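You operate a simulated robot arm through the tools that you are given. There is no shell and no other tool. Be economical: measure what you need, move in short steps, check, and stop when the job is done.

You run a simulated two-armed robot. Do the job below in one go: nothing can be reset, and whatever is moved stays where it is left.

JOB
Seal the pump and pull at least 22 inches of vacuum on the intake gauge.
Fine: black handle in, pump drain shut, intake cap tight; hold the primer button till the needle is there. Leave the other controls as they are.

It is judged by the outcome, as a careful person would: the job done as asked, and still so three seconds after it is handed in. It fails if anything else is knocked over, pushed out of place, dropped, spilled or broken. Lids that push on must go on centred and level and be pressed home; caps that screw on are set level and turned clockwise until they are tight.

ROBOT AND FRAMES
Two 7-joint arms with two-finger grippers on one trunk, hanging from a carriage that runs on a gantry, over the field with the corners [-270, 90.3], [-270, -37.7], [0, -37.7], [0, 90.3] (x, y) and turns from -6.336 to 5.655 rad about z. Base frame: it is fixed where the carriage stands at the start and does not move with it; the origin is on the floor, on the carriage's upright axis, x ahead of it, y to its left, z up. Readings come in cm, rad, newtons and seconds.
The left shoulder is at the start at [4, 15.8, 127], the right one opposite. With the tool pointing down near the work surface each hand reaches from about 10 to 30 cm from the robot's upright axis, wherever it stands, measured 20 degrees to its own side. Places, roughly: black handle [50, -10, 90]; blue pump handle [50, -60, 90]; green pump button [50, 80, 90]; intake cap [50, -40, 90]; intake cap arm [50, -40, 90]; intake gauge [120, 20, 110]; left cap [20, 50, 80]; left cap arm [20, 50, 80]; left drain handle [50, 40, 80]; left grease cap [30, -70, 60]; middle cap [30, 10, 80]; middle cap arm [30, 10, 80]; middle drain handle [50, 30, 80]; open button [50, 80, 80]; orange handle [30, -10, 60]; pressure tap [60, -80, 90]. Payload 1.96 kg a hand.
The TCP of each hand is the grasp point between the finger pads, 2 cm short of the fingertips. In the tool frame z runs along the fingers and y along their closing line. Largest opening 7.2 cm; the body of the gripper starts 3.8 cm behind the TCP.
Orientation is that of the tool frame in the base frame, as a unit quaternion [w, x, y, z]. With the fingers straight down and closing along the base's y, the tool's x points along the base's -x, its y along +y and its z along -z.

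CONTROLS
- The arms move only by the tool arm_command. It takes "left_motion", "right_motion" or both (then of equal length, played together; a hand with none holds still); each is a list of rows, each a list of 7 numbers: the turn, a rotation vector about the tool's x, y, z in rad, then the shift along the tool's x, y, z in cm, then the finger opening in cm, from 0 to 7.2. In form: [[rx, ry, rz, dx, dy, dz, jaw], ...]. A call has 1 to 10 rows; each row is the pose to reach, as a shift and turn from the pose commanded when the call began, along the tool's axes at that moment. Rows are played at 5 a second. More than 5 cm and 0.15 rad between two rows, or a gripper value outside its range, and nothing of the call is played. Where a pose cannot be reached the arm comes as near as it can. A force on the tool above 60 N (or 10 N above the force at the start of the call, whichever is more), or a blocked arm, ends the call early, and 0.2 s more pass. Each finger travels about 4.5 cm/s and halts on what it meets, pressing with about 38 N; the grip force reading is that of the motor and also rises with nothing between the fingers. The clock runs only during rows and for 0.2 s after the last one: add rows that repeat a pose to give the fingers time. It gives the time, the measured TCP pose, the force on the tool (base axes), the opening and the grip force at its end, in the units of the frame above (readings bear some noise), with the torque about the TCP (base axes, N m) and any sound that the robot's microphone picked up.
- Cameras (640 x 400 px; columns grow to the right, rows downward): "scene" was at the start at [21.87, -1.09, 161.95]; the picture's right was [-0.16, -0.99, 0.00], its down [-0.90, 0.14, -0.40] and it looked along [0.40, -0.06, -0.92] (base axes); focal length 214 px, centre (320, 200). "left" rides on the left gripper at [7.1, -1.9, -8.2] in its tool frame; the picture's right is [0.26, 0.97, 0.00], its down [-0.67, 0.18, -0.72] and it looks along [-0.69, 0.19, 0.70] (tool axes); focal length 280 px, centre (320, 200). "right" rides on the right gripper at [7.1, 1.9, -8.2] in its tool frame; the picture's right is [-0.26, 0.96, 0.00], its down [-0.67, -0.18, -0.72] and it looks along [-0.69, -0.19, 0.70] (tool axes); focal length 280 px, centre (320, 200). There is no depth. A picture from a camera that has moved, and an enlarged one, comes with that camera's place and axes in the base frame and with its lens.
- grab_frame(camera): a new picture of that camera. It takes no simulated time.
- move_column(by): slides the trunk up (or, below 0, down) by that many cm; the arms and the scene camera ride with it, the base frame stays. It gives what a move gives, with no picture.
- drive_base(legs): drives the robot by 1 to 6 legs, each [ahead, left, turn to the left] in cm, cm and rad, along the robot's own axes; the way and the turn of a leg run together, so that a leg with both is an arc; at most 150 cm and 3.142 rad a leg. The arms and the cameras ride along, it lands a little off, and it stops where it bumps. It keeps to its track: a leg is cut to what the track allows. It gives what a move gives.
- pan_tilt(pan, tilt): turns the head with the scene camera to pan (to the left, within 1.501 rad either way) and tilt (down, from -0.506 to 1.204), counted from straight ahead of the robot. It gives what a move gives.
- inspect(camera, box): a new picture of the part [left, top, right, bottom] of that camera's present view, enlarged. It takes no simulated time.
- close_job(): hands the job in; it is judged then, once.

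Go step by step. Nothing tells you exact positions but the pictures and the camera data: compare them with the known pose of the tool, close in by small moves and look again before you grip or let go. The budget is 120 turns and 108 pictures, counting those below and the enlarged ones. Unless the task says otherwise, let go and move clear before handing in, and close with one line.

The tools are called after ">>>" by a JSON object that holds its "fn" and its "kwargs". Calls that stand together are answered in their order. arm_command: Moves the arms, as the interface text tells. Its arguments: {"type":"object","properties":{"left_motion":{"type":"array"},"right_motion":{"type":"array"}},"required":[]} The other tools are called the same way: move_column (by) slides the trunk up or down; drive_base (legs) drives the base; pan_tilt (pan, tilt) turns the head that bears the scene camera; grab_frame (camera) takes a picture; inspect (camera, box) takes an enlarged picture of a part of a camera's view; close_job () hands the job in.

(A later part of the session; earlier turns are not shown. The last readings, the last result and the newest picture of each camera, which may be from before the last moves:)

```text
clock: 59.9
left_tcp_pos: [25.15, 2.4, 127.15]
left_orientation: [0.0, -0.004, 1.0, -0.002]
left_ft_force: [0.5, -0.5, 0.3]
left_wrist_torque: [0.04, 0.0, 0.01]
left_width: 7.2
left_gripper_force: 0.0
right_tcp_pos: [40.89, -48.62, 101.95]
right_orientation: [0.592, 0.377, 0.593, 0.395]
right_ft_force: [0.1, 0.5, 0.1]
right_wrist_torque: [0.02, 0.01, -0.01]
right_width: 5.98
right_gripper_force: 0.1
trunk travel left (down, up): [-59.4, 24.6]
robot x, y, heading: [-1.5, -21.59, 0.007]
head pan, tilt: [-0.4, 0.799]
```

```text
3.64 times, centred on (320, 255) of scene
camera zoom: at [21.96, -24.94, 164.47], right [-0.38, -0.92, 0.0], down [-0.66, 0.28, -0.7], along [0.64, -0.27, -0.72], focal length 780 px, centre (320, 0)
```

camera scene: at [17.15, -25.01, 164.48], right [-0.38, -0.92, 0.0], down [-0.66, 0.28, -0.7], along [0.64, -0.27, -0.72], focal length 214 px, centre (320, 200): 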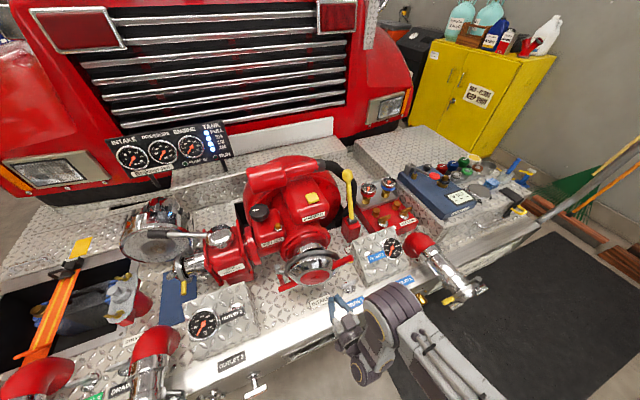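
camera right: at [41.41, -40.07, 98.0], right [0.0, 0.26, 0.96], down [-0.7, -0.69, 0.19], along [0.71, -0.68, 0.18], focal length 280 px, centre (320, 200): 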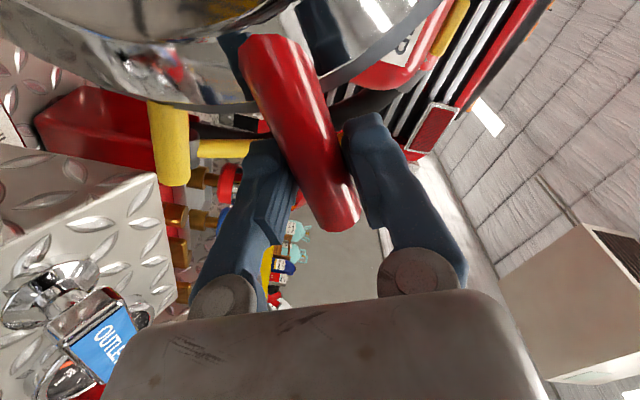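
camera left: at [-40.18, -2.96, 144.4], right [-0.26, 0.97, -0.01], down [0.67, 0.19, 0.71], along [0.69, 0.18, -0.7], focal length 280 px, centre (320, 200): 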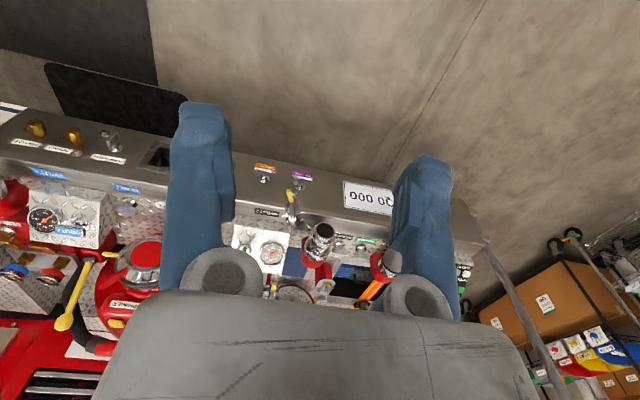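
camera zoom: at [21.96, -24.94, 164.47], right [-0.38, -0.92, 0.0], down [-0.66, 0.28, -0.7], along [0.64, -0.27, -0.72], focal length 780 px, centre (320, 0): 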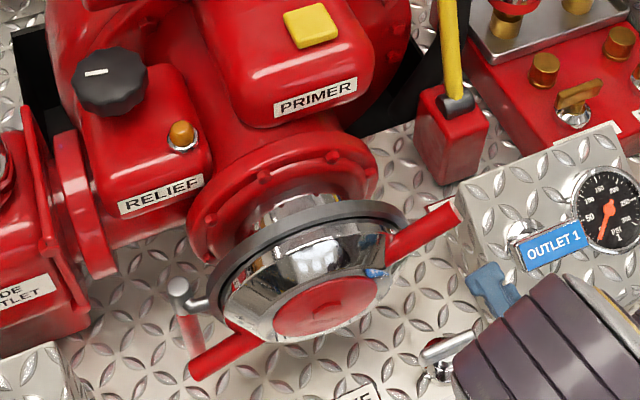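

>>> {"fn": "drive_base", "kwargs": {"legs": [[-38, 0, 0]]}}

>>> {"fn": "move_column", "kwargs": {"by": -32}}

>>> {"fn": "pan_tilt", "kwargs": {"pan": -0.5, "tilt": 0.6}}

>>> {"fn": "grab_frame", "kwargs": {"camera": "scene"}}

>>> {"fn": "grab_frame", "kwargs": {"camera": "right"}}

```text
clock: 62.4
left_tcp_pos: [-12.79, 2.26, 127.27]
left_orientation: [0.0, -0.003, 1.0, -0.003]
left_ft_force: [0.4, 0.2, 0.5]
left_wrist_torque: [0.01, 0.02, 0.0]
left_width: 7.19
left_gripper_force: 0.1
right_tcp_pos: [2.83, -48.8, 101.85]
right_orientation: [0.593, 0.378, 0.592, 0.395]
right_ft_force: [-0.3, 0.2, -0.1]
right_wrist_torque: [-0.04, -0.02, -0.04]
right_width: 6.0
right_gripper_force: 0.0
trunk travel left (down, up): [-59.4, 24.6]
robot x, y, heading: [-39.77, -22.2, 0.003]
head pan, tilt: [-0.4, 0.799]
```

```text
clock: 65.5
left_tcp_pos: [-12.88, 2.23, 95.21]
left_orientation: [0.001, -0.003, 1.0, -0.003]
left_ft_force: [-1.0, 0.7, -0.2]
left_wrist_torque: [-0.02, 0.04, -0.02]
left_width: 7.22
left_gripper_force: 0.0
right_tcp_pos: [2.87, -48.84, 69.97]
right_orientation: [0.593, 0.378, 0.592, 0.394]
right_ft_force: [-0.7, -0.9, -0.6]
right_wrist_torque: [-0.01, -0.03, 0.0]
right_width: 6.01
right_gripper_force: 0.0
trunk travel left (down, up): [-27.4, 56.6]
robot x, y, heading: [-39.48, -21.62, -0.002]
head pan, tilt: [-0.4, 0.799]
```

```text
clock: 66.2
left_tcp_pos: [-12.9, 2.21, 95.17]
left_orientation: [0.0, -0.004, 1.0, -0.003]
left_ft_force: [-0.5, -0.3, -0.5]
left_wrist_torque: [-0.02, 0.01, -0.01]
left_width: 7.21
left_gripper_force: 0.1
right_tcp_pos: [2.84, -48.72, 69.93]
right_orientation: [0.593, 0.378, 0.592, 0.394]
right_ft_force: [1.1, 0.6, -0.1]
right_wrist_torque: [0.01, 0.0, 0.0]
right_width: 6.0
right_gripper_force: 0.1
trunk travel left (down, up): [-27.4, 56.6]
robot x, y, heading: [-39.58, -21.68, 0.002]
head pan, tilt: [-0.499, 0.6]
```

```text
40 pictures are left
camera scene: at [-15.79, -26.21, 134.16], right [-0.48, -0.88, 0.0], down [-0.5, 0.27, -0.82], along [0.73, -0.39, -0.57], focal length 214 px, centre (320, 200)
```

scene: 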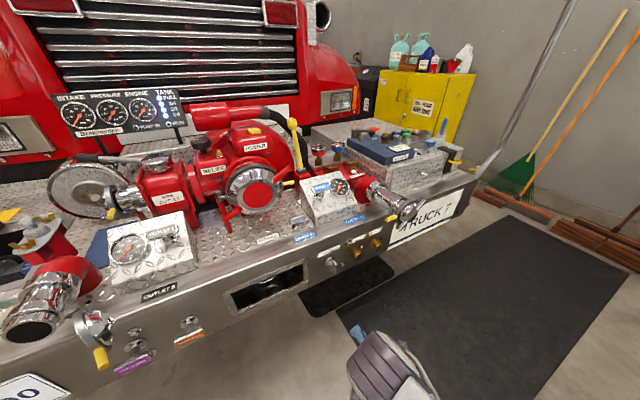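

```text
39 pictures are left
camera right: at [-5.45, -41.62, 68.66], right [-0.02, 0.15, 0.99], down [-0.7, -0.7, 0.09], along [0.71, -0.7, 0.12], focal length 280 px, centre (320, 200)
```

right: 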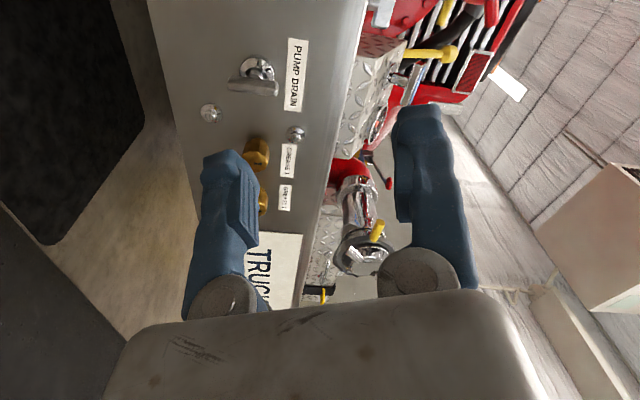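

>>> {"fn": "inspect", "kwargs": {"camera": "scene", "box": [290, 210, 390, 280]}}

>>> {"fn": "inspect", "kwargs": {"camera": "right", "box": [190, 20, 340, 120]}}

```text
5.71 times, centred on (340, 245) of scene
camera zoom: at [-15.79, -26.21, 134.16], right [-0.48, -0.88, 0.0], down [-0.5, 0.27, -0.82], along [0.73, -0.39, -0.57], focal length 1226 px, centre (206, -57)
```

zoom: 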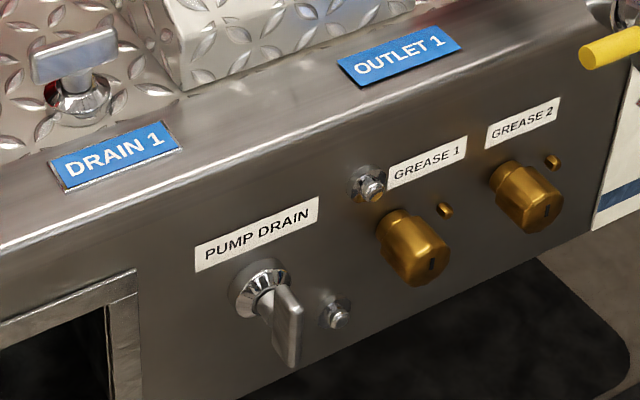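

```text
4.00 times, centred on (265, 70) of right
camera zoom: at [-5.45, -41.62, 68.66], right [-0.02, 0.15, 0.99], down [-0.7, -0.7, 0.09], along [0.71, -0.7, 0.12], focal length 1122 px, centre (540, 720)
```

zoom: 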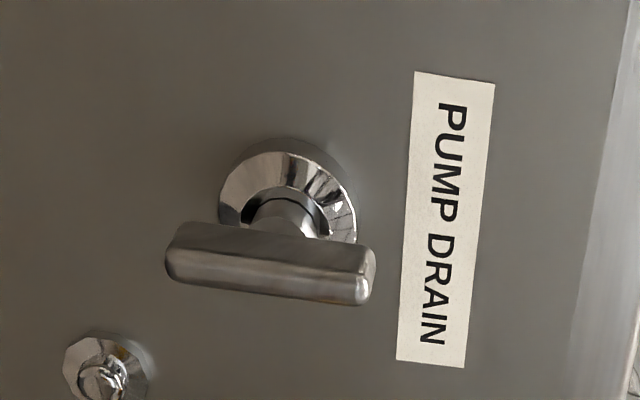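

Pump drain is a T-handle with a vertical bar centred ~[30.8,-58,63]. I'll line the hand up, level, closing along y.

>>> {"fn": "drive_base", "kwargs": {"legs": [[0, -10, 0]]}}

>>> {"fn": "arm_command", "kwargs": {"right_motion": [[0, 0, -0.14, 0, 0, 0, 4], [0, 0, -0.28, 0, 0, 0, 4], [0, 0, -0.42, 0, 0, 0, 4], [0, 0, -0.56, 0, 0, 0, 4], [0, 0, -0.7, 0, 0, 0, 4], [0, 0, -0.84, 0, 0, 0, 4], [0, 0, -0.98, 0, 0, 0, 4], [0, 0, -1.12, 0, 0, 0, 4]]}}

>>> {"fn": "grab_frame", "kwargs": {"camera": "right"}}

```text
clock: 67.4
left_tcp_pos: [-12.83, -7.86, 95.31]
left_orientation: [0.0, -0.003, 1.0, -0.002]
left_ft_force: [-0.4, -0.6, -0.2]
left_wrist_torque: [0.01, 0.0, -0.02]
left_width: 7.19
left_gripper_force: 0.0
right_tcp_pos: [2.92, -59.09, 69.87]
right_orientation: [0.593, 0.378, 0.591, 0.395]
right_ft_force: [-0.3, -0.7, -0.1]
right_wrist_torque: [0.0, 0.03, 0.02]
right_width: 6.01
right_gripper_force: 0.2
trunk travel left (down, up): [-27.4, 56.6]
robot x, y, heading: [-39.31, -32.09, 0.002]
head pan, tilt: [-0.499, 0.6]
```

```text
clock: 69.2
left_tcp_pos: [-12.94, -8.0, 95.23]
left_orientation: [0.0, -0.003, 1.0, -0.003]
left_ft_force: [-0.7, -0.3, -0.1]
left_wrist_torque: [0.0, -0.01, -0.01]
left_width: 7.18
left_gripper_force: 0.0
right_tcp_pos: [2.83, -58.94, 69.84]
right_orientation: [0.712, 0.006, 0.702, 0.018]
right_ft_force: [0.1, 0.0, -0.1]
right_wrist_torque: [0.02, 0.01, -0.01]
right_width: 4.03
right_gripper_force: 0.0
trunk travel left (down, up): [-27.4, 56.6]
robot x, y, heading: [-39.59, -31.53, 0.007]
head pan, tilt: [-0.499, 0.6]
```

```text
36 pictures are left
camera right: at [-5.26, -56.83, 62.71], right [-0.02, 0.96, 0.29], down [-0.72, -0.22, 0.66], along [0.69, -0.2, 0.69], focal length 280 px, centre (320, 200)
```

right: 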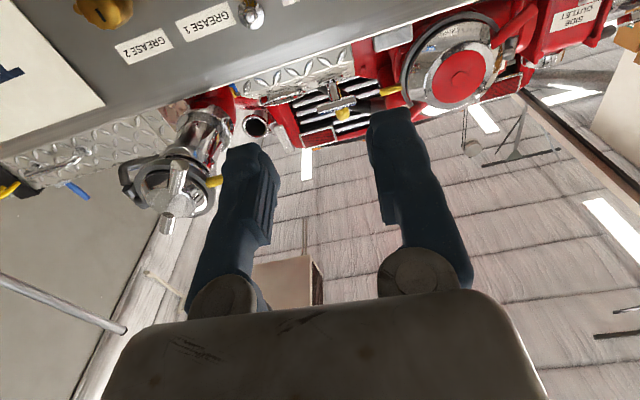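

>>> {"fn": "drive_base", "kwargs": {"legs": [[19, 0, 0]]}}

>>> {"fn": "arm_command", "kwargs": {"right_motion": [[0, 0, 0, 3.4, 0.5, 0, 4], [0, 0, 0, 6.8, 0.9, 0, 4]]}}

>>> {"fn": "grab_frame", "kwargs": {"camera": "right"}}

>>> {"fn": "grab_frame", "kwargs": {"camera": "scene"}}

```text
clock: 70.8
left_tcp_pos: [6.08, -7.86, 95.35]
left_orientation: [0.0, -0.004, 1.0, -0.003]
left_ft_force: [-0.3, -0.2, -0.3]
left_wrist_torque: [0.0, 0.04, 0.0]
left_width: 7.21
left_gripper_force: 0.1
right_tcp_pos: [21.63, -58.76, 69.87]
right_orientation: [0.712, 0.005, 0.702, 0.019]
right_ft_force: [0.5, 0.3, 0.3]
right_wrist_torque: [0.05, 0.01, -0.01]
right_width: 4.02
right_gripper_force: 0.1
trunk travel left (down, up): [-27.4, 56.6]
robot x, y, heading: [-21.09, -32.07, 0.004]
head pan, tilt: [-0.499, 0.6]
```

```text
clock: 71.4
left_tcp_pos: [6.05, -7.76, 95.25]
left_orientation: [0.0, -0.003, 1.0, -0.002]
left_ft_force: [0.8, 0.3, -0.7]
left_wrist_torque: [0.02, 0.02, -0.02]
left_width: 7.2
left_gripper_force: 0.1
right_tcp_pos: [21.86, -57.53, 62.96]
right_orientation: [0.712, 0.007, 0.702, 0.019]
right_ft_force: [-0.1, -0.3, 0.1]
right_wrist_torque: [-0.01, -0.01, 0.01]
right_width: 3.99
right_gripper_force: 0.1
trunk travel left (down, up): [-27.4, 56.6]
robot x, y, heading: [-20.7, -31.98, 0.002]
head pan, tilt: [-0.499, 0.6]
```

```text
35 pictures are left
camera right: at [13.64, -55.45, 55.83], right [-0.02, 0.95, 0.3], down [-0.72, -0.22, 0.66], along [0.69, -0.2, 0.69], focal length 280 px, centre (320, 200)
```

right: 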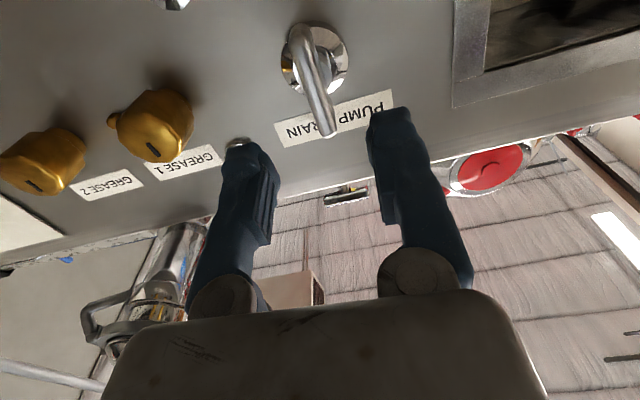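

```text
34 pictures are left
camera scene: at [3.03, -36.24, 134.17], right [-0.48, -0.88, 0.0], down [-0.5, 0.27, -0.82], along [0.73, -0.39, -0.57], focal length 214 px, centre (320, 200)
```

scene: 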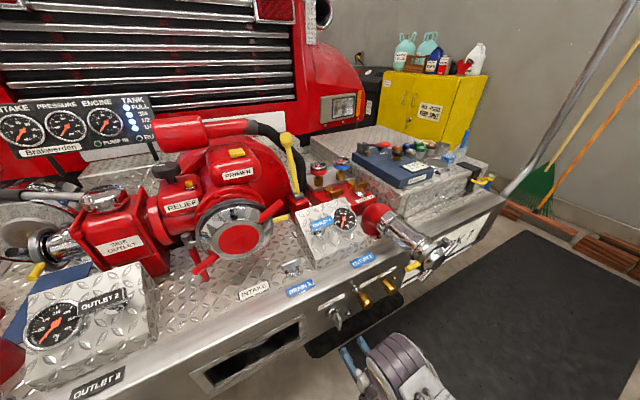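

Bar confirmed at [30.8,-57.8,63]. First I'll try whether it pushes in, with closed fingers.

>>> {"fn": "arm_command", "kwargs": {"right_motion": [[0, 0, 0, 0, -0.4, 1.5, 0], [0, 0, 0, 0, -0.4, 3, 0], [0, 0, 0, 0, -0.4, 4.5, 0], [0, 0, 0, 0, -0.4, 5.5, 0], [0, 0, 0, 0, -0.4, 6.5, 0], [0, 0, 0, 0, -0.4, 7.3, 0], [0, 0, 0, 0, -0.4, 8.1, 0], [0, 0, 0, 0, -0.4, 8.9, 0], [0, 0, 0, 0, -0.4, 9.7, 0]]}}

>>> {"fn": "grab_frame", "kwargs": {"camera": "right"}}

```text
clock: 72.9
left_tcp_pos: [4.9, -7.92, 95.13]
left_orientation: [-0.005, -0.003, 1.0, -0.003]
left_ft_force: [0.5, -0.2, 0.1]
left_wrist_torque: [0.01, 0.01, -0.01]
left_width: 7.19
left_gripper_force: 0.1
right_tcp_pos: [27.51, -58.02, 62.56]
right_orientation: [0.708, 0.007, 0.706, 0.018]
right_ft_force: [-49.0, 4.0, 16.7]
right_wrist_torque: [0.08, -0.28, 0.37]
right_width: 0.01
right_gripper_force: 29.9
trunk travel left (down, up): [-27.4, 56.6]
robot x, y, heading: [-20.87, -31.73, 0.0]
head pan, tilt: [-0.499, 0.6]
stopped in row 7 (right hand): the force on the tool passed its limit at 65 N (the readings are from after the stop); the commanded pose is now the measured one
```

```text
33 pictures are left
camera right: at [19.28, -55.88, 55.57], right [-0.01, 0.95, 0.3], down [-0.71, -0.22, 0.67], along [0.7, -0.2, 0.68], focal length 280 px, centre (320, 200)
```

right: 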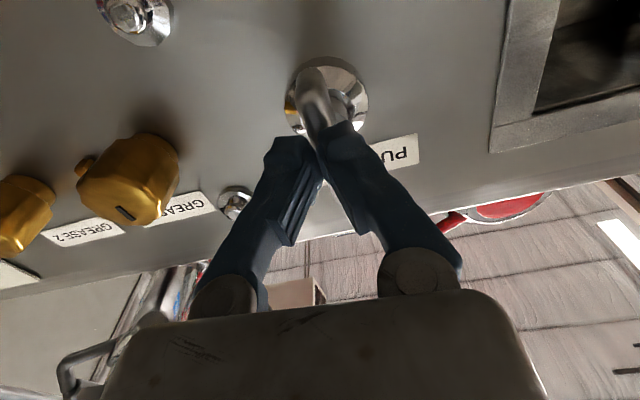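

It doesn't push in, so it's a turn valve. I'll back off, open, grip the bar and turn it clockwise.

>>> {"fn": "arm_command", "kwargs": {"right_motion": [[0, 0, 0, 0, 0, -1.5, 0], [0, 0, 0, 0, 0.2, -3, 2], [0, 0, 0, 0, 0.2, -3, 4], [0, 0, 0, 0, 0.2, -3, 4], [0, 0, 0, 0, 0.2, -1, 4], [0, 0, 0, 0, 0.2, 1, 4], [0, 0, 0, 0, 0.2, 2.6, 4], [0, 0, 0, 0, 0.2, 2.6, 1], [0, 0, 0, 0, 0.2, 2.6, 0.5], [0, 0, 0, 0, 0.2, 2.6, 0.5]]}}

>>> {"fn": "grab_frame", "kwargs": {"camera": "right"}}

```text
clock: 75.1
left_tcp_pos: [5.75, -7.96, 95.2]
left_orientation: [0.0, -0.003, 1.0, -0.004]
left_ft_force: [0.1, 0.4, -0.1]
left_wrist_torque: [0.0, -0.02, -0.02]
left_width: 7.19
left_gripper_force: 0.1
right_tcp_pos: [31.34, -57.87, 63.03]
right_orientation: [0.711, 0.007, 0.703, 0.019]
right_ft_force: [-8.8, 0.5, 0.3]
right_wrist_torque: [0.01, 0.02, -0.25]
right_width: 2.19
right_gripper_force: 15.1
trunk travel left (down, up): [-27.4, 56.6]
robot x, y, heading: [-21.02, -32.05, -0.0]
head pan, tilt: [-0.499, 0.6]
```

```text
32 pictures are left
camera right: at [23.26, -55.6, 55.93], right [-0.02, 0.95, 0.3], down [-0.72, -0.22, 0.66], along [0.69, -0.2, 0.69], focal length 280 px, centre (320, 200)
```

right: 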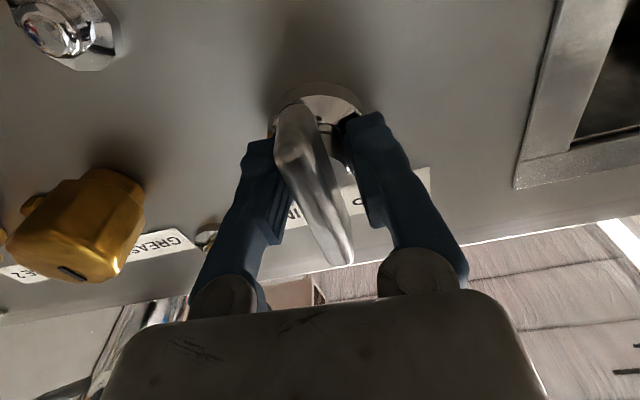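

Bar is between the fingers. Turn clockwise.

>>> {"fn": "arm_command", "kwargs": {"right_motion": [[0, 0, 0, 0, 0, -0.4, 0.5], [0, 0, 0.12, 0, 0, -0.4, 0.5], [0, 0, 0.24, 0, 0, -0.4, 0.5], [0, 0, 0.36, 0, 0, -0.4, 0.5], [0, 0, 0.48, 0, 0, -0.4, 0.5], [0, 0, 0.6, 0, 0, -0.4, 0.5]]}}

>>> {"fn": "grab_frame", "kwargs": {"camera": "right"}}

>>> {"fn": "inspect", "kwargs": {"camera": "scene", "box": [290, 270, 390, 350]}}

```text
clock: 76.5
left_tcp_pos: [5.97, -7.85, 95.28]
left_orientation: [0.0, -0.003, 1.0, -0.002]
left_ft_force: [-0.9, 0.4, -0.1]
left_wrist_torque: [-0.01, 0.0, 0.0]
left_width: 7.22
left_gripper_force: 0.1
right_tcp_pos: [31.4, -57.83, 63.12]
right_orientation: [0.673, 0.216, 0.669, 0.23]
right_ft_force: [12.7, -5.0, -26.2]
right_wrist_torque: [-0.04, -0.06, -0.37]
right_width: 2.14
right_gripper_force: 39.5
trunk travel left (down, up): [-27.4, 56.6]
robot x, y, heading: [-21.11, -32.17, 0.003]
head pan, tilt: [-0.499, 0.6]
```

```text
31 pictures are left
camera right: at [23.15, -52.11, 58.5], right [-0.02, 0.62, 0.79], down [-0.71, -0.56, 0.42], along [0.7, -0.55, 0.45], focal length 280 px, centre (320, 200)
```

right: 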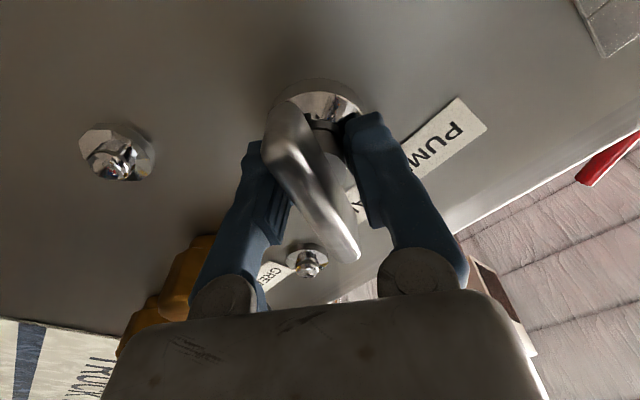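

```text
5.00 times, centred on (340, 310) of scene
camera zoom: at [3.01, -36.3, 134.17], right [-0.48, -0.88, 0.0], down [-0.5, 0.27, -0.83], along [0.73, -0.39, -0.56], focal length 1072 px, centre (220, -350)
```

zoom: 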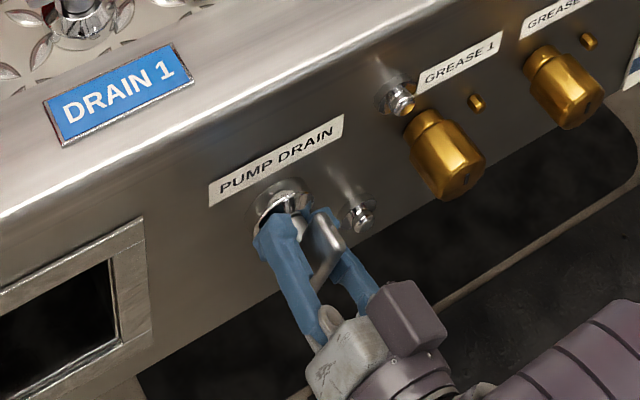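

The bar turns with the hand. Continue clockwise toward its stop.

>>> {"fn": "arm_command", "kwargs": {"right_motion": [[0, 0, 0.12, 0, 0, 0, 0.5], [0, 0, 0.24, 0, 0, 0, 0.5], [0, 0, 0.36, 0, 0, 0, 0.5], [0, 0, 0.48, 0, 0, 0, 0.5], [0, 0, 0.6, 0, 0, 0, 0.5], [0, 0, 0.72, 0, 0, 0, 0.5], [0, 0, 0.84, 0, 0, 0, 0.5], [0, 0, 0.96, 0, 0, 0, 0.5], [0, 0, 1.08, 0, 0, 0, 0.5]]}}

>>> {"fn": "grab_frame", "kwargs": {"camera": "right"}}

>>> {"fn": "inspect", "kwargs": {"camera": "scene", "box": [290, 270, 390, 350]}}

```text
clock: 78.6
left_tcp_pos: [6.06, -7.97, 95.4]
left_orientation: [0.001, -0.003, 1.0, -0.003]
left_ft_force: [0.3, 0.1, -0.6]
left_wrist_torque: [-0.03, -0.02, 0.04]
left_width: 7.2
left_gripper_force: 0.0
right_tcp_pos: [31.25, -57.77, 62.95]
right_orientation: [0.46, 0.527, 0.469, 0.539]
right_ft_force: [10.8, -4.8, -17.9]
right_wrist_torque: [-0.04, 0.32, -0.1]
right_width: 2.09
right_gripper_force: 40.1
trunk travel left (down, up): [-27.4, 56.6]
robot x, y, heading: [-20.98, -32.4, 0.002]
head pan, tilt: [-0.499, 0.6]
stopped in row 9 (right hand): the force on the tool passed its limit at 65 N (the readings are from after the stop); the commanded pose is now the measured one
```

```text
29 pictures are left
camera right: at [22.96, -51.16, 65.82], right [0.0, -0.39, 0.92], down [-0.7, -0.66, -0.28], along [0.71, -0.64, -0.28], focal length 280 px, centre (320, 200)
```

right: 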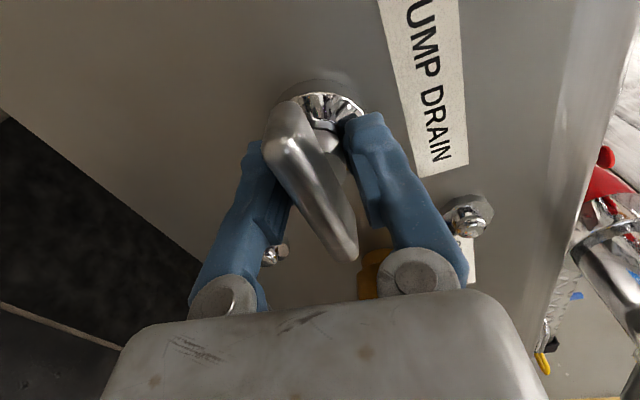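

```text
5.00 times, centred on (340, 310) of scene
camera zoom: at [3.04, -36.33, 134.27], right [-0.48, -0.88, 0.0], down [-0.5, 0.27, -0.83], along [0.73, -0.39, -0.56], focal length 1072 px, centre (220, -350)
```

zoom: 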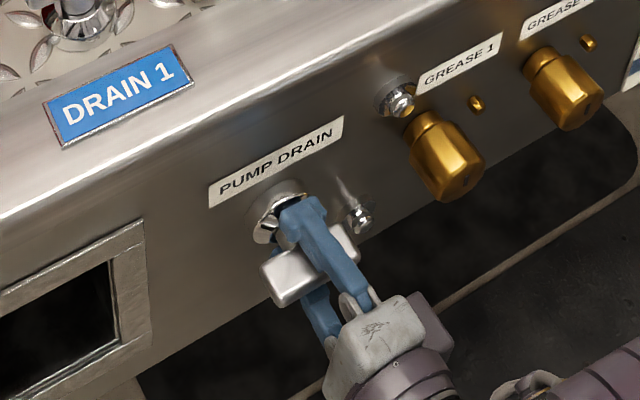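

It came to a stop after a quarter turn; the bar is now horizontal (crosswise, shut). Release and back away.

>>> {"fn": "arm_command", "kwargs": {"right_motion": [[0, 0, -0.03, 0, 0, 0, 3], [0, 0, -0.03, 0, 0, 0, 5], [0, 0, -0.03, 0, 0, 0, 5], [0, 0, -0.03, 0, 0, -3, 5], [0, 0, -0.03, 0, 0, -7, 5], [0, 0, -0.03, 0, 0, -11, 5]]}}

>>> {"fn": "drive_base", "kwargs": {"legs": [[-15, 0, 0]]}}

>>> {"fn": "inspect", "kwargs": {"camera": "scene", "box": [290, 210, 390, 280]}}

```text
clock: 80.0
left_tcp_pos: [5.74, -7.76, 95.2]
left_orientation: [0.0, -0.002, 1.0, -0.003]
left_ft_force: [-0.2, -0.4, 0.4]
left_wrist_torque: [-0.01, -0.02, -0.02]
left_width: 7.2
left_gripper_force: 0.1
right_tcp_pos: [19.96, -57.87, 62.84]
right_orientation: [0.469, 0.52, 0.473, 0.534]
right_ft_force: [-0.1, -0.3, -0.1]
right_wrist_torque: [0.02, -0.05, -0.02]
right_width: 5.0
right_gripper_force: 0.0
trunk travel left (down, up): [-27.4, 56.6]
robot x, y, heading: [-20.78, -32.17, 0.004]
head pan, tilt: [-0.499, 0.6]
```

```text
clock: 81.3
left_tcp_pos: [-9.18, -7.93, 95.22]
left_orientation: [0.0, -0.002, 1.0, -0.003]
left_ft_force: [0.2, 0.5, -0.7]
left_wrist_torque: [-0.06, -0.01, -0.01]
left_width: 7.19
left_gripper_force: 0.0
right_tcp_pos: [4.94, -57.9, 62.57]
right_orientation: [0.469, 0.519, 0.474, 0.534]
right_ft_force: [-1.6, -0.1, 0.0]
right_wrist_torque: [-0.01, -0.01, 0.01]
right_width: 5.01
right_gripper_force: 0.1
trunk travel left (down, up): [-27.4, 56.6]
robot x, y, heading: [-35.81, -32.12, 0.001]
head pan, tilt: [-0.499, 0.6]
```

```text
5.71 times, centred on (340, 245) of scene
camera zoom: at [-12.11, -36.32, 134.15], right [-0.48, -0.88, 0.0], down [-0.5, 0.27, -0.82], along [0.72, -0.39, -0.57], focal length 1226 px, centre (206, -57)
```

zoom: 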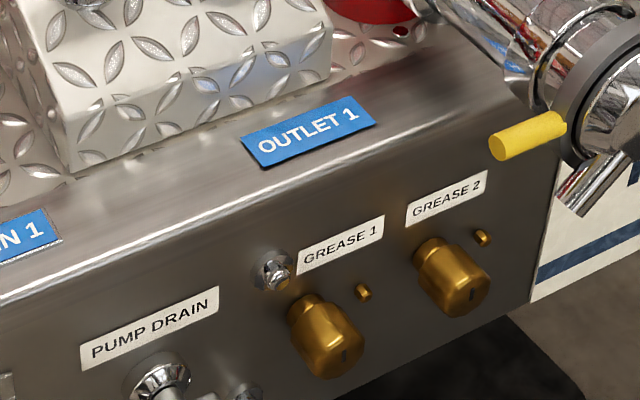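

Drain is done. Now raise the trunk, roll the hand back, and prepare to press the yellow primer button (~[69,-44,109]).

>>> {"fn": "move_column", "kwargs": {"by": 36}}

>>> {"fn": "arm_command", "kwargs": {"right_motion": [[0, 0, -0.15, 0, 0, 0, 0], [0, 0, -0.3, 0, 0, 0, 0], [0, 0, -0.45, 0, 0, 0, 0], [0, 0, -0.6, 0, 0, 0, 0], [0, 0, -0.75, 0, 0, 0, 0], [0, 0, -0.9, 0, 0, 0, 0], [0, 0, -1.05, 0, 0, 0, 0], [0, 0, -1.2, 0, 0, 0, 0], [0, 0, -1.35, 0, 0, 0, 0], [0, 0, -1.5, 0, 0, 0, 0]]}}

>>> {"fn": "arm_command", "kwargs": {"right_motion": [[0, 0.14, 0, -2, 0, 0, 0], [0, 0.28, 0, -4, 0, 0, 0], [0, 0.42, 0, -6, 0, 0, 0], [0, 0.56, 0, -8, 0, 0, 0], [0, 0.7, 0, -10, 0, 0, 0], [0, 0.84, 0, -12, 0, 0, 0]]}}

>>> {"fn": "drive_base", "kwargs": {"legs": [[0, 6, 0], [35, 0, 0]]}}

>>> {"fn": "pan_tilt", "kwargs": {"pan": -0.4, "tilt": 0.7}}

>>> {"fn": "grab_frame", "kwargs": {"camera": "scene"}}

>>> {"fn": "grab_frame", "kwargs": {"camera": "right"}}

```text
clock: 84.8
left_tcp_pos: [-9.1, -7.91, 131.25]
left_orientation: [0.0, -0.003, 1.0, -0.002]
left_ft_force: [-0.7, -0.1, 0.5]
left_wrist_torque: [0.0, 0.01, 0.0]
left_width: 7.21
left_gripper_force: 0.0
right_tcp_pos: [4.99, -57.82, 98.81]
right_orientation: [0.468, 0.521, 0.474, 0.534]
right_ft_force: [0.7, 0.4, 0.2]
right_wrist_torque: [-0.02, 0.02, -0.01]
right_width: 4.99
right_gripper_force: 0.1
trunk travel left (down, up): [-63.4, 20.6]
robot x, y, heading: [-35.77, -31.97, 0.0]
head pan, tilt: [-0.499, 0.6]
```

```text
clock: 87.0
left_tcp_pos: [-9.01, -7.79, 131.33]
left_orientation: [0.0, -0.003, 1.0, -0.003]
left_ft_force: [0.2, 0.3, -0.6]
left_wrist_torque: [-0.02, 0.0, 0.0]
left_width: 7.19
left_gripper_force: 0.0
right_tcp_pos: [5.02, -57.72, 98.77]
right_orientation: [0.707, 0.057, 0.702, 0.069]
right_ft_force: [0.3, -0.1, -0.1]
right_wrist_torque: [-0.01, 0.01, -0.02]
right_width: 0.02
right_gripper_force: 29.6
trunk travel left (down, up): [-63.4, 20.6]
robot x, y, heading: [-36.06, -32.24, 0.003]
head pan, tilt: [-0.499, 0.6]
```

```text
clock: 88.5
left_tcp_pos: [-9.09, -7.94, 131.2]
left_orientation: [-0.001, -0.002, 1.0, -0.003]
left_ft_force: [0.0, -0.4, 0.1]
left_wrist_torque: [0.04, 0.02, 0.0]
left_width: 7.21
left_gripper_force: 0.0
right_tcp_pos: [3.53, -65.69, 109.42]
right_orientation: [0.359, 0.023, 0.929, 0.088]
right_ft_force: [1.0, -0.7, 1.3]
right_wrist_torque: [0.01, 0.04, 0.02]
right_width: 0.0
right_gripper_force: 29.8
right hand out of reach, approached as far as the arm can: row 3, 4, 5, 6
trunk travel left (down, up): [-63.4, 20.6]
robot x, y, heading: [-35.85, -31.74, 0.0]
head pan, tilt: [-0.499, 0.6]
```

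```text
clock: 91.3
left_tcp_pos: [25.98, -1.77, 131.29]
left_orientation: [0.001, -0.003, 1.0, -0.003]
left_ft_force: [0.6, 0.2, -0.2]
left_wrist_torque: [0.03, -0.04, 0.0]
left_width: 7.19
left_gripper_force: 0.0
right_tcp_pos: [38.56, -59.73, 109.39]
right_orientation: [0.361, 0.025, 0.928, 0.087]
right_ft_force: [0.2, -0.1, 0.7]
right_wrist_torque: [0.01, -0.01, 0.03]
right_width: 0.01
right_gripper_force: 29.1
trunk travel left (down, up): [-63.4, 20.6]
robot x, y, heading: [-1.16, -25.28, 0.005]
head pan, tilt: [-0.499, 0.6]
```

```text
clock: 92.0
left_tcp_pos: [25.87, -1.92, 131.31]
left_orientation: [0.001, -0.003, 1.0, -0.002]
left_ft_force: [0.3, 0.3, -0.2]
left_wrist_torque: [0.0, 0.01, 0.0]
left_width: 7.21
left_gripper_force: 0.1
right_tcp_pos: [38.68, -59.65, 109.32]
right_orientation: [0.361, 0.025, 0.928, 0.088]
right_ft_force: [0.2, -0.1, 0.2]
right_wrist_torque: [0.01, 0.03, 0.01]
right_width: 0.0
right_gripper_force: 29.6
trunk travel left (down, up): [-63.4, 20.6]
robot x, y, heading: [-1.1, -25.7, 0.002]
head pan, tilt: [-0.4, 0.7]
```

```text
26 pictures are left
camera scene: at [23.0, -29.33, 169.31], right [-0.39, -0.92, 0.0], down [-0.59, 0.25, -0.77], along [0.71, -0.3, -0.64], focal length 214 px, centre (320, 200)
```

scene: 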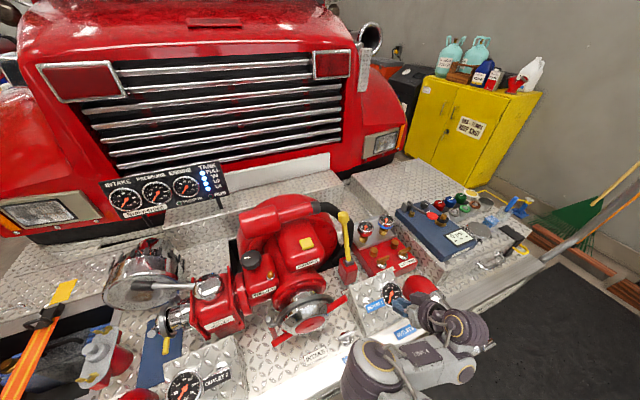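

```text
25 pictures are left
camera right: at [27.85, -58.17, 110.97], right [0.18, 0.92, 0.35], down [0.02, -0.36, 0.93], along [0.98, -0.16, -0.08], focal length 280 px, centre (320, 200)
```

right: 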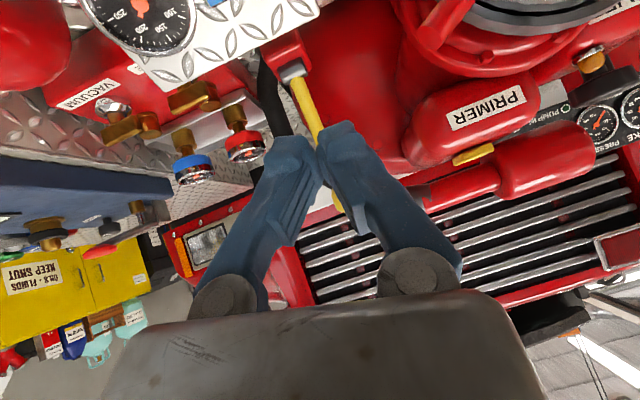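

Button at ~[69.2,-43.3,109.2]; reach ahead is long but I'll try. Moving to a point short of it, above the cap.

>>> {"fn": "arm_command", "kwargs": {"right_motion": [[0, 0, 0, -2.6, 3.1, 0.2, 0], [0, 0, 0, -5.3, 6.2, 0.3, 0], [0, 0, 0, -7.9, 9.4, 0.5, 0], [0, 0, 0, -10.6, 12.5, 0.6, 0], [0, 0, 0, -13.2, 15.6, 0.8, 0], [0, 0, 0, -15, 15.6, 5, 0], [0, 0, 0, -17, 15.6, 9, 0], [0, 0, 0, -19, 15.6, 13, 0], [0, 0, 0, -20.7, 15.5, 17, 0]]}}

>>> {"fn": "grab_frame", "kwargs": {"camera": "right"}}

>>> {"fn": "inspect", "kwargs": {"camera": "scene", "box": [230, 180, 390, 300]}}

```text
clock: 94.0
left_tcp_pos: [25.98, -1.78, 131.32]
left_orientation: [0.0, -0.004, 1.0, -0.002]
left_ft_force: [-0.2, 0.3, 0.3]
left_wrist_torque: [0.03, 0.02, 0.04]
left_width: 7.2
left_gripper_force: 0.1
right_tcp_pos: [58.41, -54.29, 112.5]
right_orientation: [0.367, 0.014, 0.923, 0.115]
right_ft_force: [0.0, -0.1, 0.2]
right_wrist_torque: [-0.01, 0.03, -0.02]
right_width: 0.0
right_gripper_force: 29.6
right hand out of reach, approached as far as the arm can: row 1, 2, 3, 4, 5, 6, 7, 8, 9
trunk travel left (down, up): [-63.4, 20.6]
robot x, y, heading: [-0.96, -26.27, 0.007]
head pan, tilt: [-0.4, 0.7]
```

```text
24 pictures are left
camera right: at [47.64, -53.19, 113.91], right [0.13, 0.91, 0.39], down [0.01, -0.4, 0.92], along [0.99, -0.12, -0.07], focal length 280 px, centre (320, 200)
```

right: 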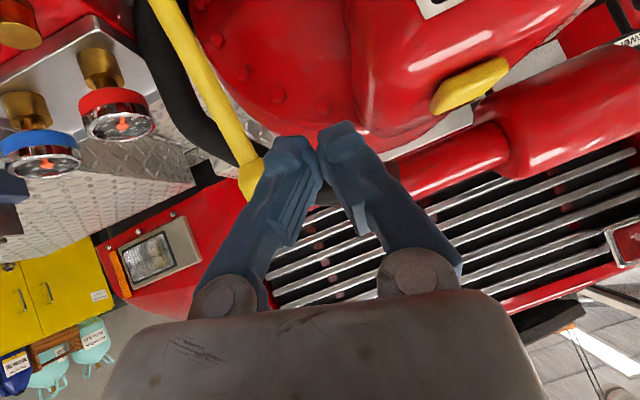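

```text
3.33 times, centred on (310, 240) of scene
camera zoom: at [23.04, -29.32, 169.32], right [-0.39, -0.92, 0.0], down [-0.59, 0.25, -0.77], along [0.71, -0.3, -0.64], focal length 715 px, centre (353, 67)
```

zoom: 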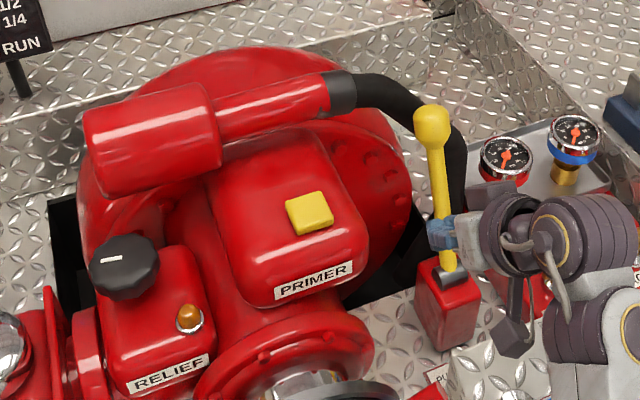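

Straight ahead the arm can't reach it. I'll back off carefully and turn the robot left, so the right shoulder comes forward.

>>> {"fn": "drive_base", "kwargs": {"legs": [[-32, 0, 0], [0, 0, 1.1]]}}

>>> {"fn": "pan_tilt", "kwargs": {"pan": -1.2, "tilt": 0.6}}

>>> {"fn": "grab_frame", "kwargs": {"camera": "scene"}}

```text
clock: 98.9
left_tcp_pos: [-41.91, 8.64, 131.18]
left_orientation: [0.001, -0.527, 0.85, -0.003]
left_ft_force: [-0.9, 0.0, -0.5]
left_wrist_torque: [0.02, -0.02, -0.02]
left_width: 7.18
left_gripper_force: 0.1
right_tcp_pos: [19.56, 14.12, 112.37]
right_orientation: [0.253, -0.471, 0.794, 0.29]
right_ft_force: [0.4, 0.1, -0.3]
right_wrist_torque: [0.0, 0.02, 0.03]
right_width: 0.04
right_gripper_force: 29.3
trunk travel left (down, up): [-63.4, 20.6]
robot x, y, heading: [-32.67, -26.12, 1.107]
head pan, tilt: [-0.4, 0.7]
```

```text
clock: 100.0
left_tcp_pos: [-41.96, 8.7, 131.32]
left_orientation: [0.001, -0.527, 0.85, -0.003]
left_ft_force: [0.4, 0.1, -0.4]
left_wrist_torque: [0.02, -0.02, 0.02]
left_width: 7.19
left_gripper_force: 0.0
right_tcp_pos: [19.48, 14.13, 112.54]
right_orientation: [0.252, -0.471, 0.794, 0.289]
right_ft_force: [-0.4, 0.2, 0.3]
right_wrist_torque: [0.02, 0.0, 0.0]
right_width: 0.0
right_gripper_force: 29.6
trunk travel left (down, up): [-63.4, 20.6]
robot x, y, heading: [-32.6, -25.95, 1.111]
head pan, tilt: [-1.201, 0.6]
```

```text
22 pictures are left
camera scene: at [-16.53, -12.7, 170.17], right [-0.09, -1.0, 0.0], down [-0.56, 0.05, -0.83], along [0.82, -0.08, -0.57], focal length 214 px, centre (320, 200)
```

scene: 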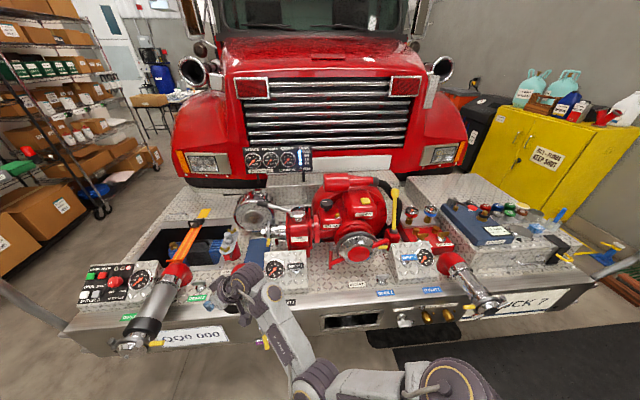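

Now swing the right hand round to point toward the truck again, on the side of the forward shoulder.

>>> {"fn": "arm_command", "kwargs": {"right_motion": [[0.0874, -0.0289, 0.0915, 2.08, -1.84, -3.91, 0], [0.1748, -0.0578, 0.183, 4.16, -3.68, -7.82, 0], [0.2622, -0.0867, 0.2745, 6.24, -5.52, -11.73, 0], [0.3496, -0.1156, 0.366, 8.32, -7.36, -15.64, 0], [0.437, -0.1445, 0.4575, 10.4, -9.2, -19.55, 0], [0.5244, -0.1734, 0.549, 12.48, -11.04, -23.46, 0], [0.6118, -0.2023, 0.6405, 14.56, -12.88, -27.37, 0], [0.6992, -0.2312, 0.732, 16.64, -14.72, -31.28, 0], [0.7866, -0.2601, 0.8235, 18.72, -16.56, -35.19, 0], [0.874, -0.289, 0.915, 20.8, -18.4, -39.1, 0]]}}

>>> {"fn": "grab_frame", "kwargs": {"camera": "scene"}}

```text
clock: 102.2
left_tcp_pos: [-42.02, 8.79, 131.34]
left_orientation: [0.002, -0.526, 0.85, -0.002]
left_ft_force: [-0.5, -0.2, 0.6]
left_wrist_torque: [-0.03, 0.03, 0.0]
left_width: 7.2
left_gripper_force: 0.1
right_tcp_pos: [24.12, -34.19, 118.34]
right_orientation: [0.377, 0.104, 0.917, 0.08]
right_ft_force: [-0.8, 0.6, 0.4]
right_wrist_torque: [-0.02, 0.01, -0.03]
right_width: 0.0
right_gripper_force: 29.3
right hand out of reach, approached as far as the arm can: row 2, 3, 4, 5, 6, 7, 8, 9, 10
trunk travel left (down, up): [-63.4, 20.6]
robot x, y, heading: [-32.54, -25.8, 1.113]
head pan, tilt: [-1.201, 0.6]
```

```text
21 pictures are left
camera scene: at [-16.54, -12.69, 170.17], right [-0.09, -1.0, 0.0], down [-0.56, 0.05, -0.83], along [0.82, -0.08, -0.56], focal length 214 px, centre (320, 200)
```

scene: 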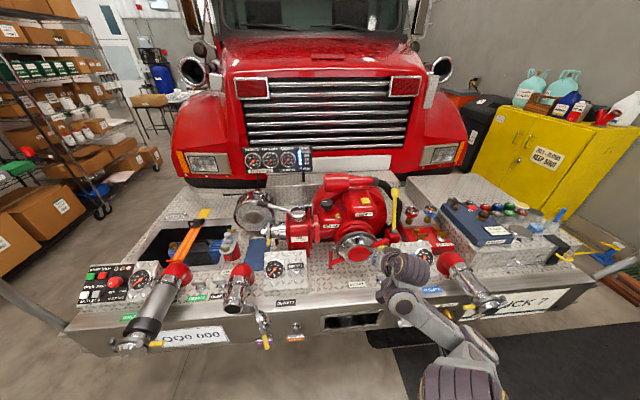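

Good configuration. Now drive toward the truck so the hand sits ahead of the button.

>>> {"fn": "drive_base", "kwargs": {"legs": [[5.9, -31.5, 0]]}}

>>> {"fn": "grab_frame", "kwargs": {"camera": "right"}}

>>> {"fn": "grab_frame", "kwargs": {"camera": "scene"}}

```text
clock: 104.3
left_tcp_pos: [-11.39, -0.13, 131.27]
left_orientation: [0.002, -0.527, 0.85, -0.002]
left_ft_force: [-0.7, 0.7, 0.1]
left_wrist_torque: [0.0, -0.01, -0.03]
left_width: 7.23
left_gripper_force: 0.1
right_tcp_pos: [54.83, -43.07, 118.38]
right_orientation: [0.377, 0.103, 0.917, 0.08]
right_ft_force: [-0.5, -0.8, 0.3]
right_wrist_torque: [-0.02, 0.01, -0.01]
right_width: 0.0
right_gripper_force: 29.4
trunk travel left (down, up): [-63.4, 20.6]
robot x, y, heading: [-2.12, -35.07, 1.103]
head pan, tilt: [-1.201, 0.6]
```

```text
20 pictures are left
camera right: at [44.37, -39.93, 119.74], right [0.3, 0.87, 0.39], down [-0.06, -0.39, 0.92], along [0.95, -0.3, -0.07], focal length 280 px, centre (320, 200)
```

right: 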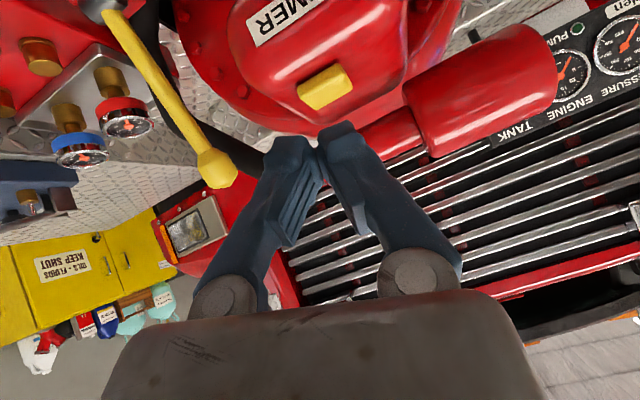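

```text
19 pictures are left
camera scene: at [14.16, -21.56, 170.17], right [-0.09, -1.0, 0.0], down [-0.56, 0.05, -0.83], along [0.82, -0.08, -0.56], focal length 214 px, centre (320, 200)
```

scene: 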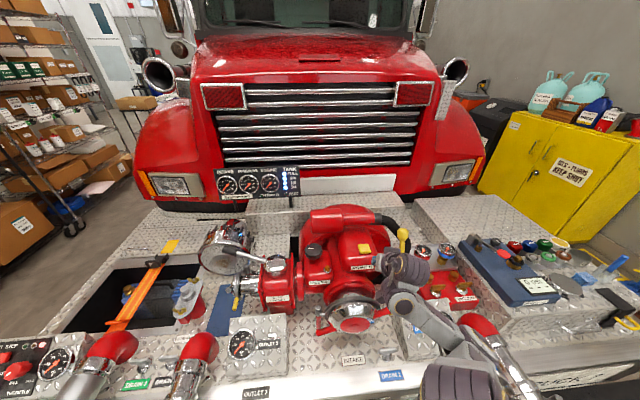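

Consistent: button at ~[69.2,-43.7,108.8]. Line up and advance to ~4 cm short.

>>> {"fn": "arm_command", "kwargs": {"right_motion": [[0, 0, 0, -1.8, -0.4, 2.5, 0], [0, 0, 0, -3.7, -0.9, 5, 0], [0, 0, 0, -3.7, -0.9, 8, 0], [0, 0, 0, -3.7, -0.9, 11, 0]]}}

>>> {"fn": "grab_frame", "kwargs": {"camera": "right"}}

>>> {"fn": "inspect", "kwargs": {"camera": "scene", "box": [310, 210, 430, 290]}}

```text
clock: 105.3
left_tcp_pos: [-11.47, -0.19, 131.13]
left_orientation: [0.001, -0.527, 0.85, -0.003]
left_ft_force: [-0.1, 0.1, 0.5]
left_wrist_torque: [-0.03, 0.02, 0.0]
left_width: 7.22
left_gripper_force: 0.1
right_tcp_pos: [65.18, -43.94, 112.88]
right_orientation: [0.378, 0.102, 0.917, 0.08]
right_ft_force: [-0.5, -0.3, 0.2]
right_wrist_torque: [0.01, 0.03, 0.0]
right_width: 0.0
right_gripper_force: 29.6
trunk travel left (down, up): [-63.4, 20.6]
robot x, y, heading: [-2.08, -35.06, 1.113]
head pan, tilt: [-1.201, 0.6]
```

```text
18 pictures are left
camera right: at [54.59, -40.94, 114.23], right [0.3, 0.87, 0.39], down [-0.06, -0.39, 0.92], along [0.95, -0.3, -0.07], focal length 280 px, centre (320, 200)
```

right: 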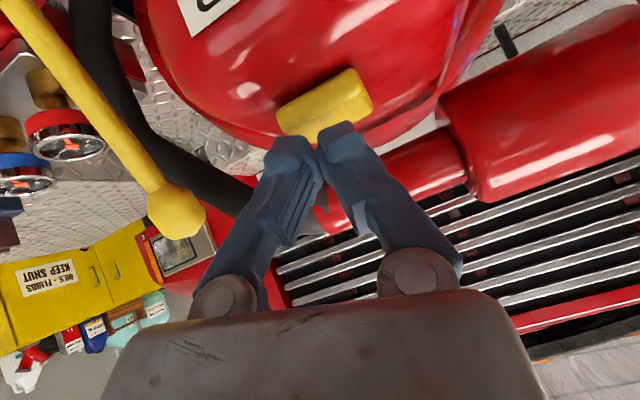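

```text
5.00 times, centred on (370, 250) of scene
camera zoom: at [14.16, -21.55, 170.17], right [-0.09, -1.0, 0.0], down [-0.56, 0.05, -0.83], along [0.82, -0.08, -0.56], focal length 1072 px, centre (70, -50)
```

zoom: 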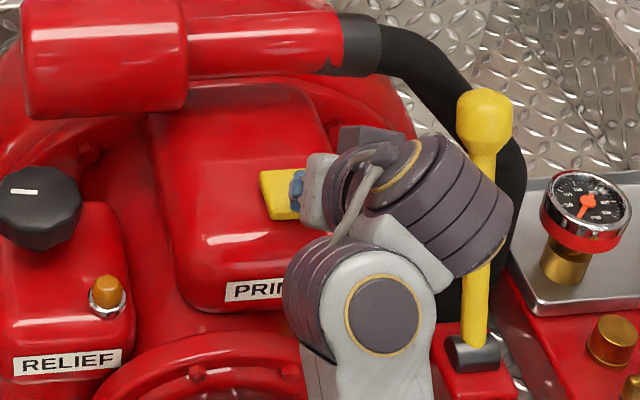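

Aligned. Press the button gently and hold.

>>> {"fn": "arm_command", "kwargs": {"right_motion": [[0, 0, 0, 0.2, 0.1, 1.5, 0], [0, 0, 0, 0.2, 0.1, 2.8, 0], [0, 0, 0, 0.2, 0.1, 3.5, 0], [0, 0, 0, 0.2, 0.1, 4, 0], [0, 0, 0, 0.2, 0.1, 4.4, 0], [0, 0, 0, 0.2, 0.1, 4.8, 0], [0, 0, 0, 0.2, 0.1, 5.1, 0], [0, 0, 0, 0.2, 0.1, 5.1, 0], [0, 0, 0, 0.2, 0.1, 5.1, 0]]}}

>>> {"fn": "inspect", "kwargs": {"camera": "scene", "box": [200, 155, 312, 225]}}

```text
clock: 106.5
left_tcp_pos: [-11.3, -0.19, 131.3]
left_orientation: [0.002, -0.528, 0.85, -0.003]
left_ft_force: [-0.5, 0.0, 0.7]
left_wrist_torque: [0.03, -0.05, 0.01]
left_width: 7.22
left_gripper_force: 0.1
right_tcp_pos: [68.37, -43.81, 110.97]
right_orientation: [0.39, 0.102, 0.912, 0.078]
right_ft_force: [-0.8, 1.1, 34.5]
right_wrist_torque: [-0.09, 0.53, 0.11]
right_width: 0.0
right_gripper_force: 29.3
trunk travel left (down, up): [-63.4, 20.6]
robot x, y, heading: [-2.0, -34.83, 1.111]
head pan, tilt: [-1.201, 0.6]
heard: click
stopped in row 5 (right hand): the force on the tool passed its limit at 70 N (the readings are from after the stop); the commanded pose is now the measured one
```

```text
5.71 times, centred on (256, 190) of scene
camera zoom: at [14.18, -21.55, 170.25], right [-0.09, -1.0, 0.0], down [-0.56, 0.05, -0.83], along [0.82, -0.08, -0.56], focal length 1226 px, centre (686, 257)
```

zoom: 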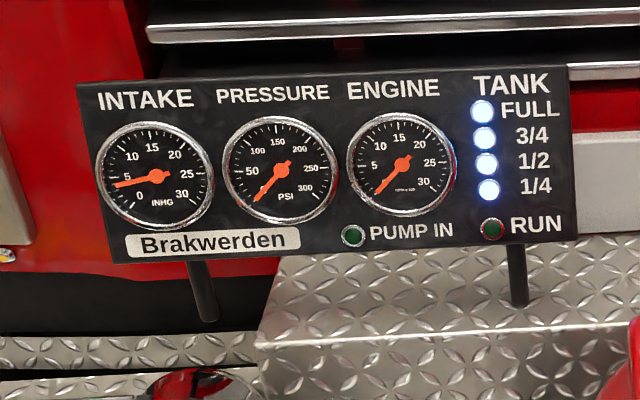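

The button clicked and the intake needle is rising. Keep holding.

>>> {"fn": "arm_command", "kwargs": {"right_motion": [[0, 0, 0, 0, 0, 0, 0], [0, 0, 0, 0, 0, 0, 0], [0, 0, 0, 0, 0, 0, 0], [0, 0, 0, 0, 0, 0, 0], [0, 0, 0, 0, 0, 0, 0], [0, 0, 0, 0, 0, 0, 0], [0, 0, 0, 0, 0, 0, 0], [0, 0, 0, 0, 0, 0, 0], [0, 0, 0, 0, 0, 0, 0], [0, 0, 0, 0, 0, 0, 0]]}}

>>> {"fn": "inspect", "kwargs": {"camera": "scene", "box": [200, 155, 312, 225]}}

```text
clock: 108.7
left_tcp_pos: [-11.03, -0.17, 131.16]
left_orientation: [0.004, -0.528, 0.849, -0.003]
left_ft_force: [-0.4, 0.5, -1.0]
left_wrist_torque: [0.02, -0.01, 0.02]
left_width: 7.19
left_gripper_force: 0.1
right_tcp_pos: [68.35, -43.71, 110.5]
right_orientation: [0.385, 0.102, 0.914, 0.079]
right_ft_force: [-1.9, -1.4, 39.9]
right_wrist_torque: [-0.21, -0.06, -0.02]
right_width: 0.0
right_gripper_force: 29.8
trunk travel left (down, up): [-63.4, 20.6]
robot x, y, heading: [-2.08, -35.18, 1.105]
head pan, tilt: [-1.201, 0.6]
```

```text
5.71 times, centred on (256, 190) of scene
camera zoom: at [14.28, -21.59, 170.21], right [-0.09, -1.0, 0.0], down [-0.56, 0.05, -0.83], along [0.82, -0.08, -0.56], focal length 1226 px, centre (686, 257)
```

zoom: 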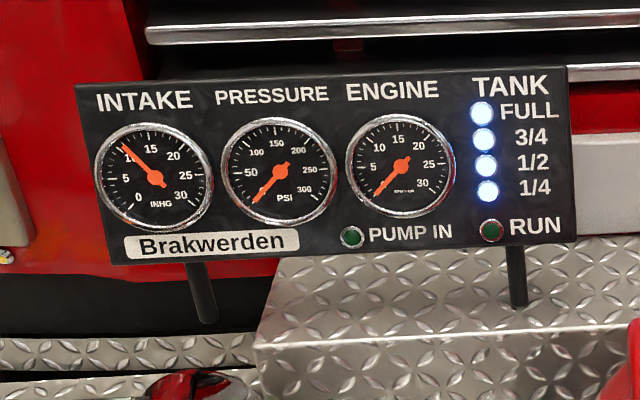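

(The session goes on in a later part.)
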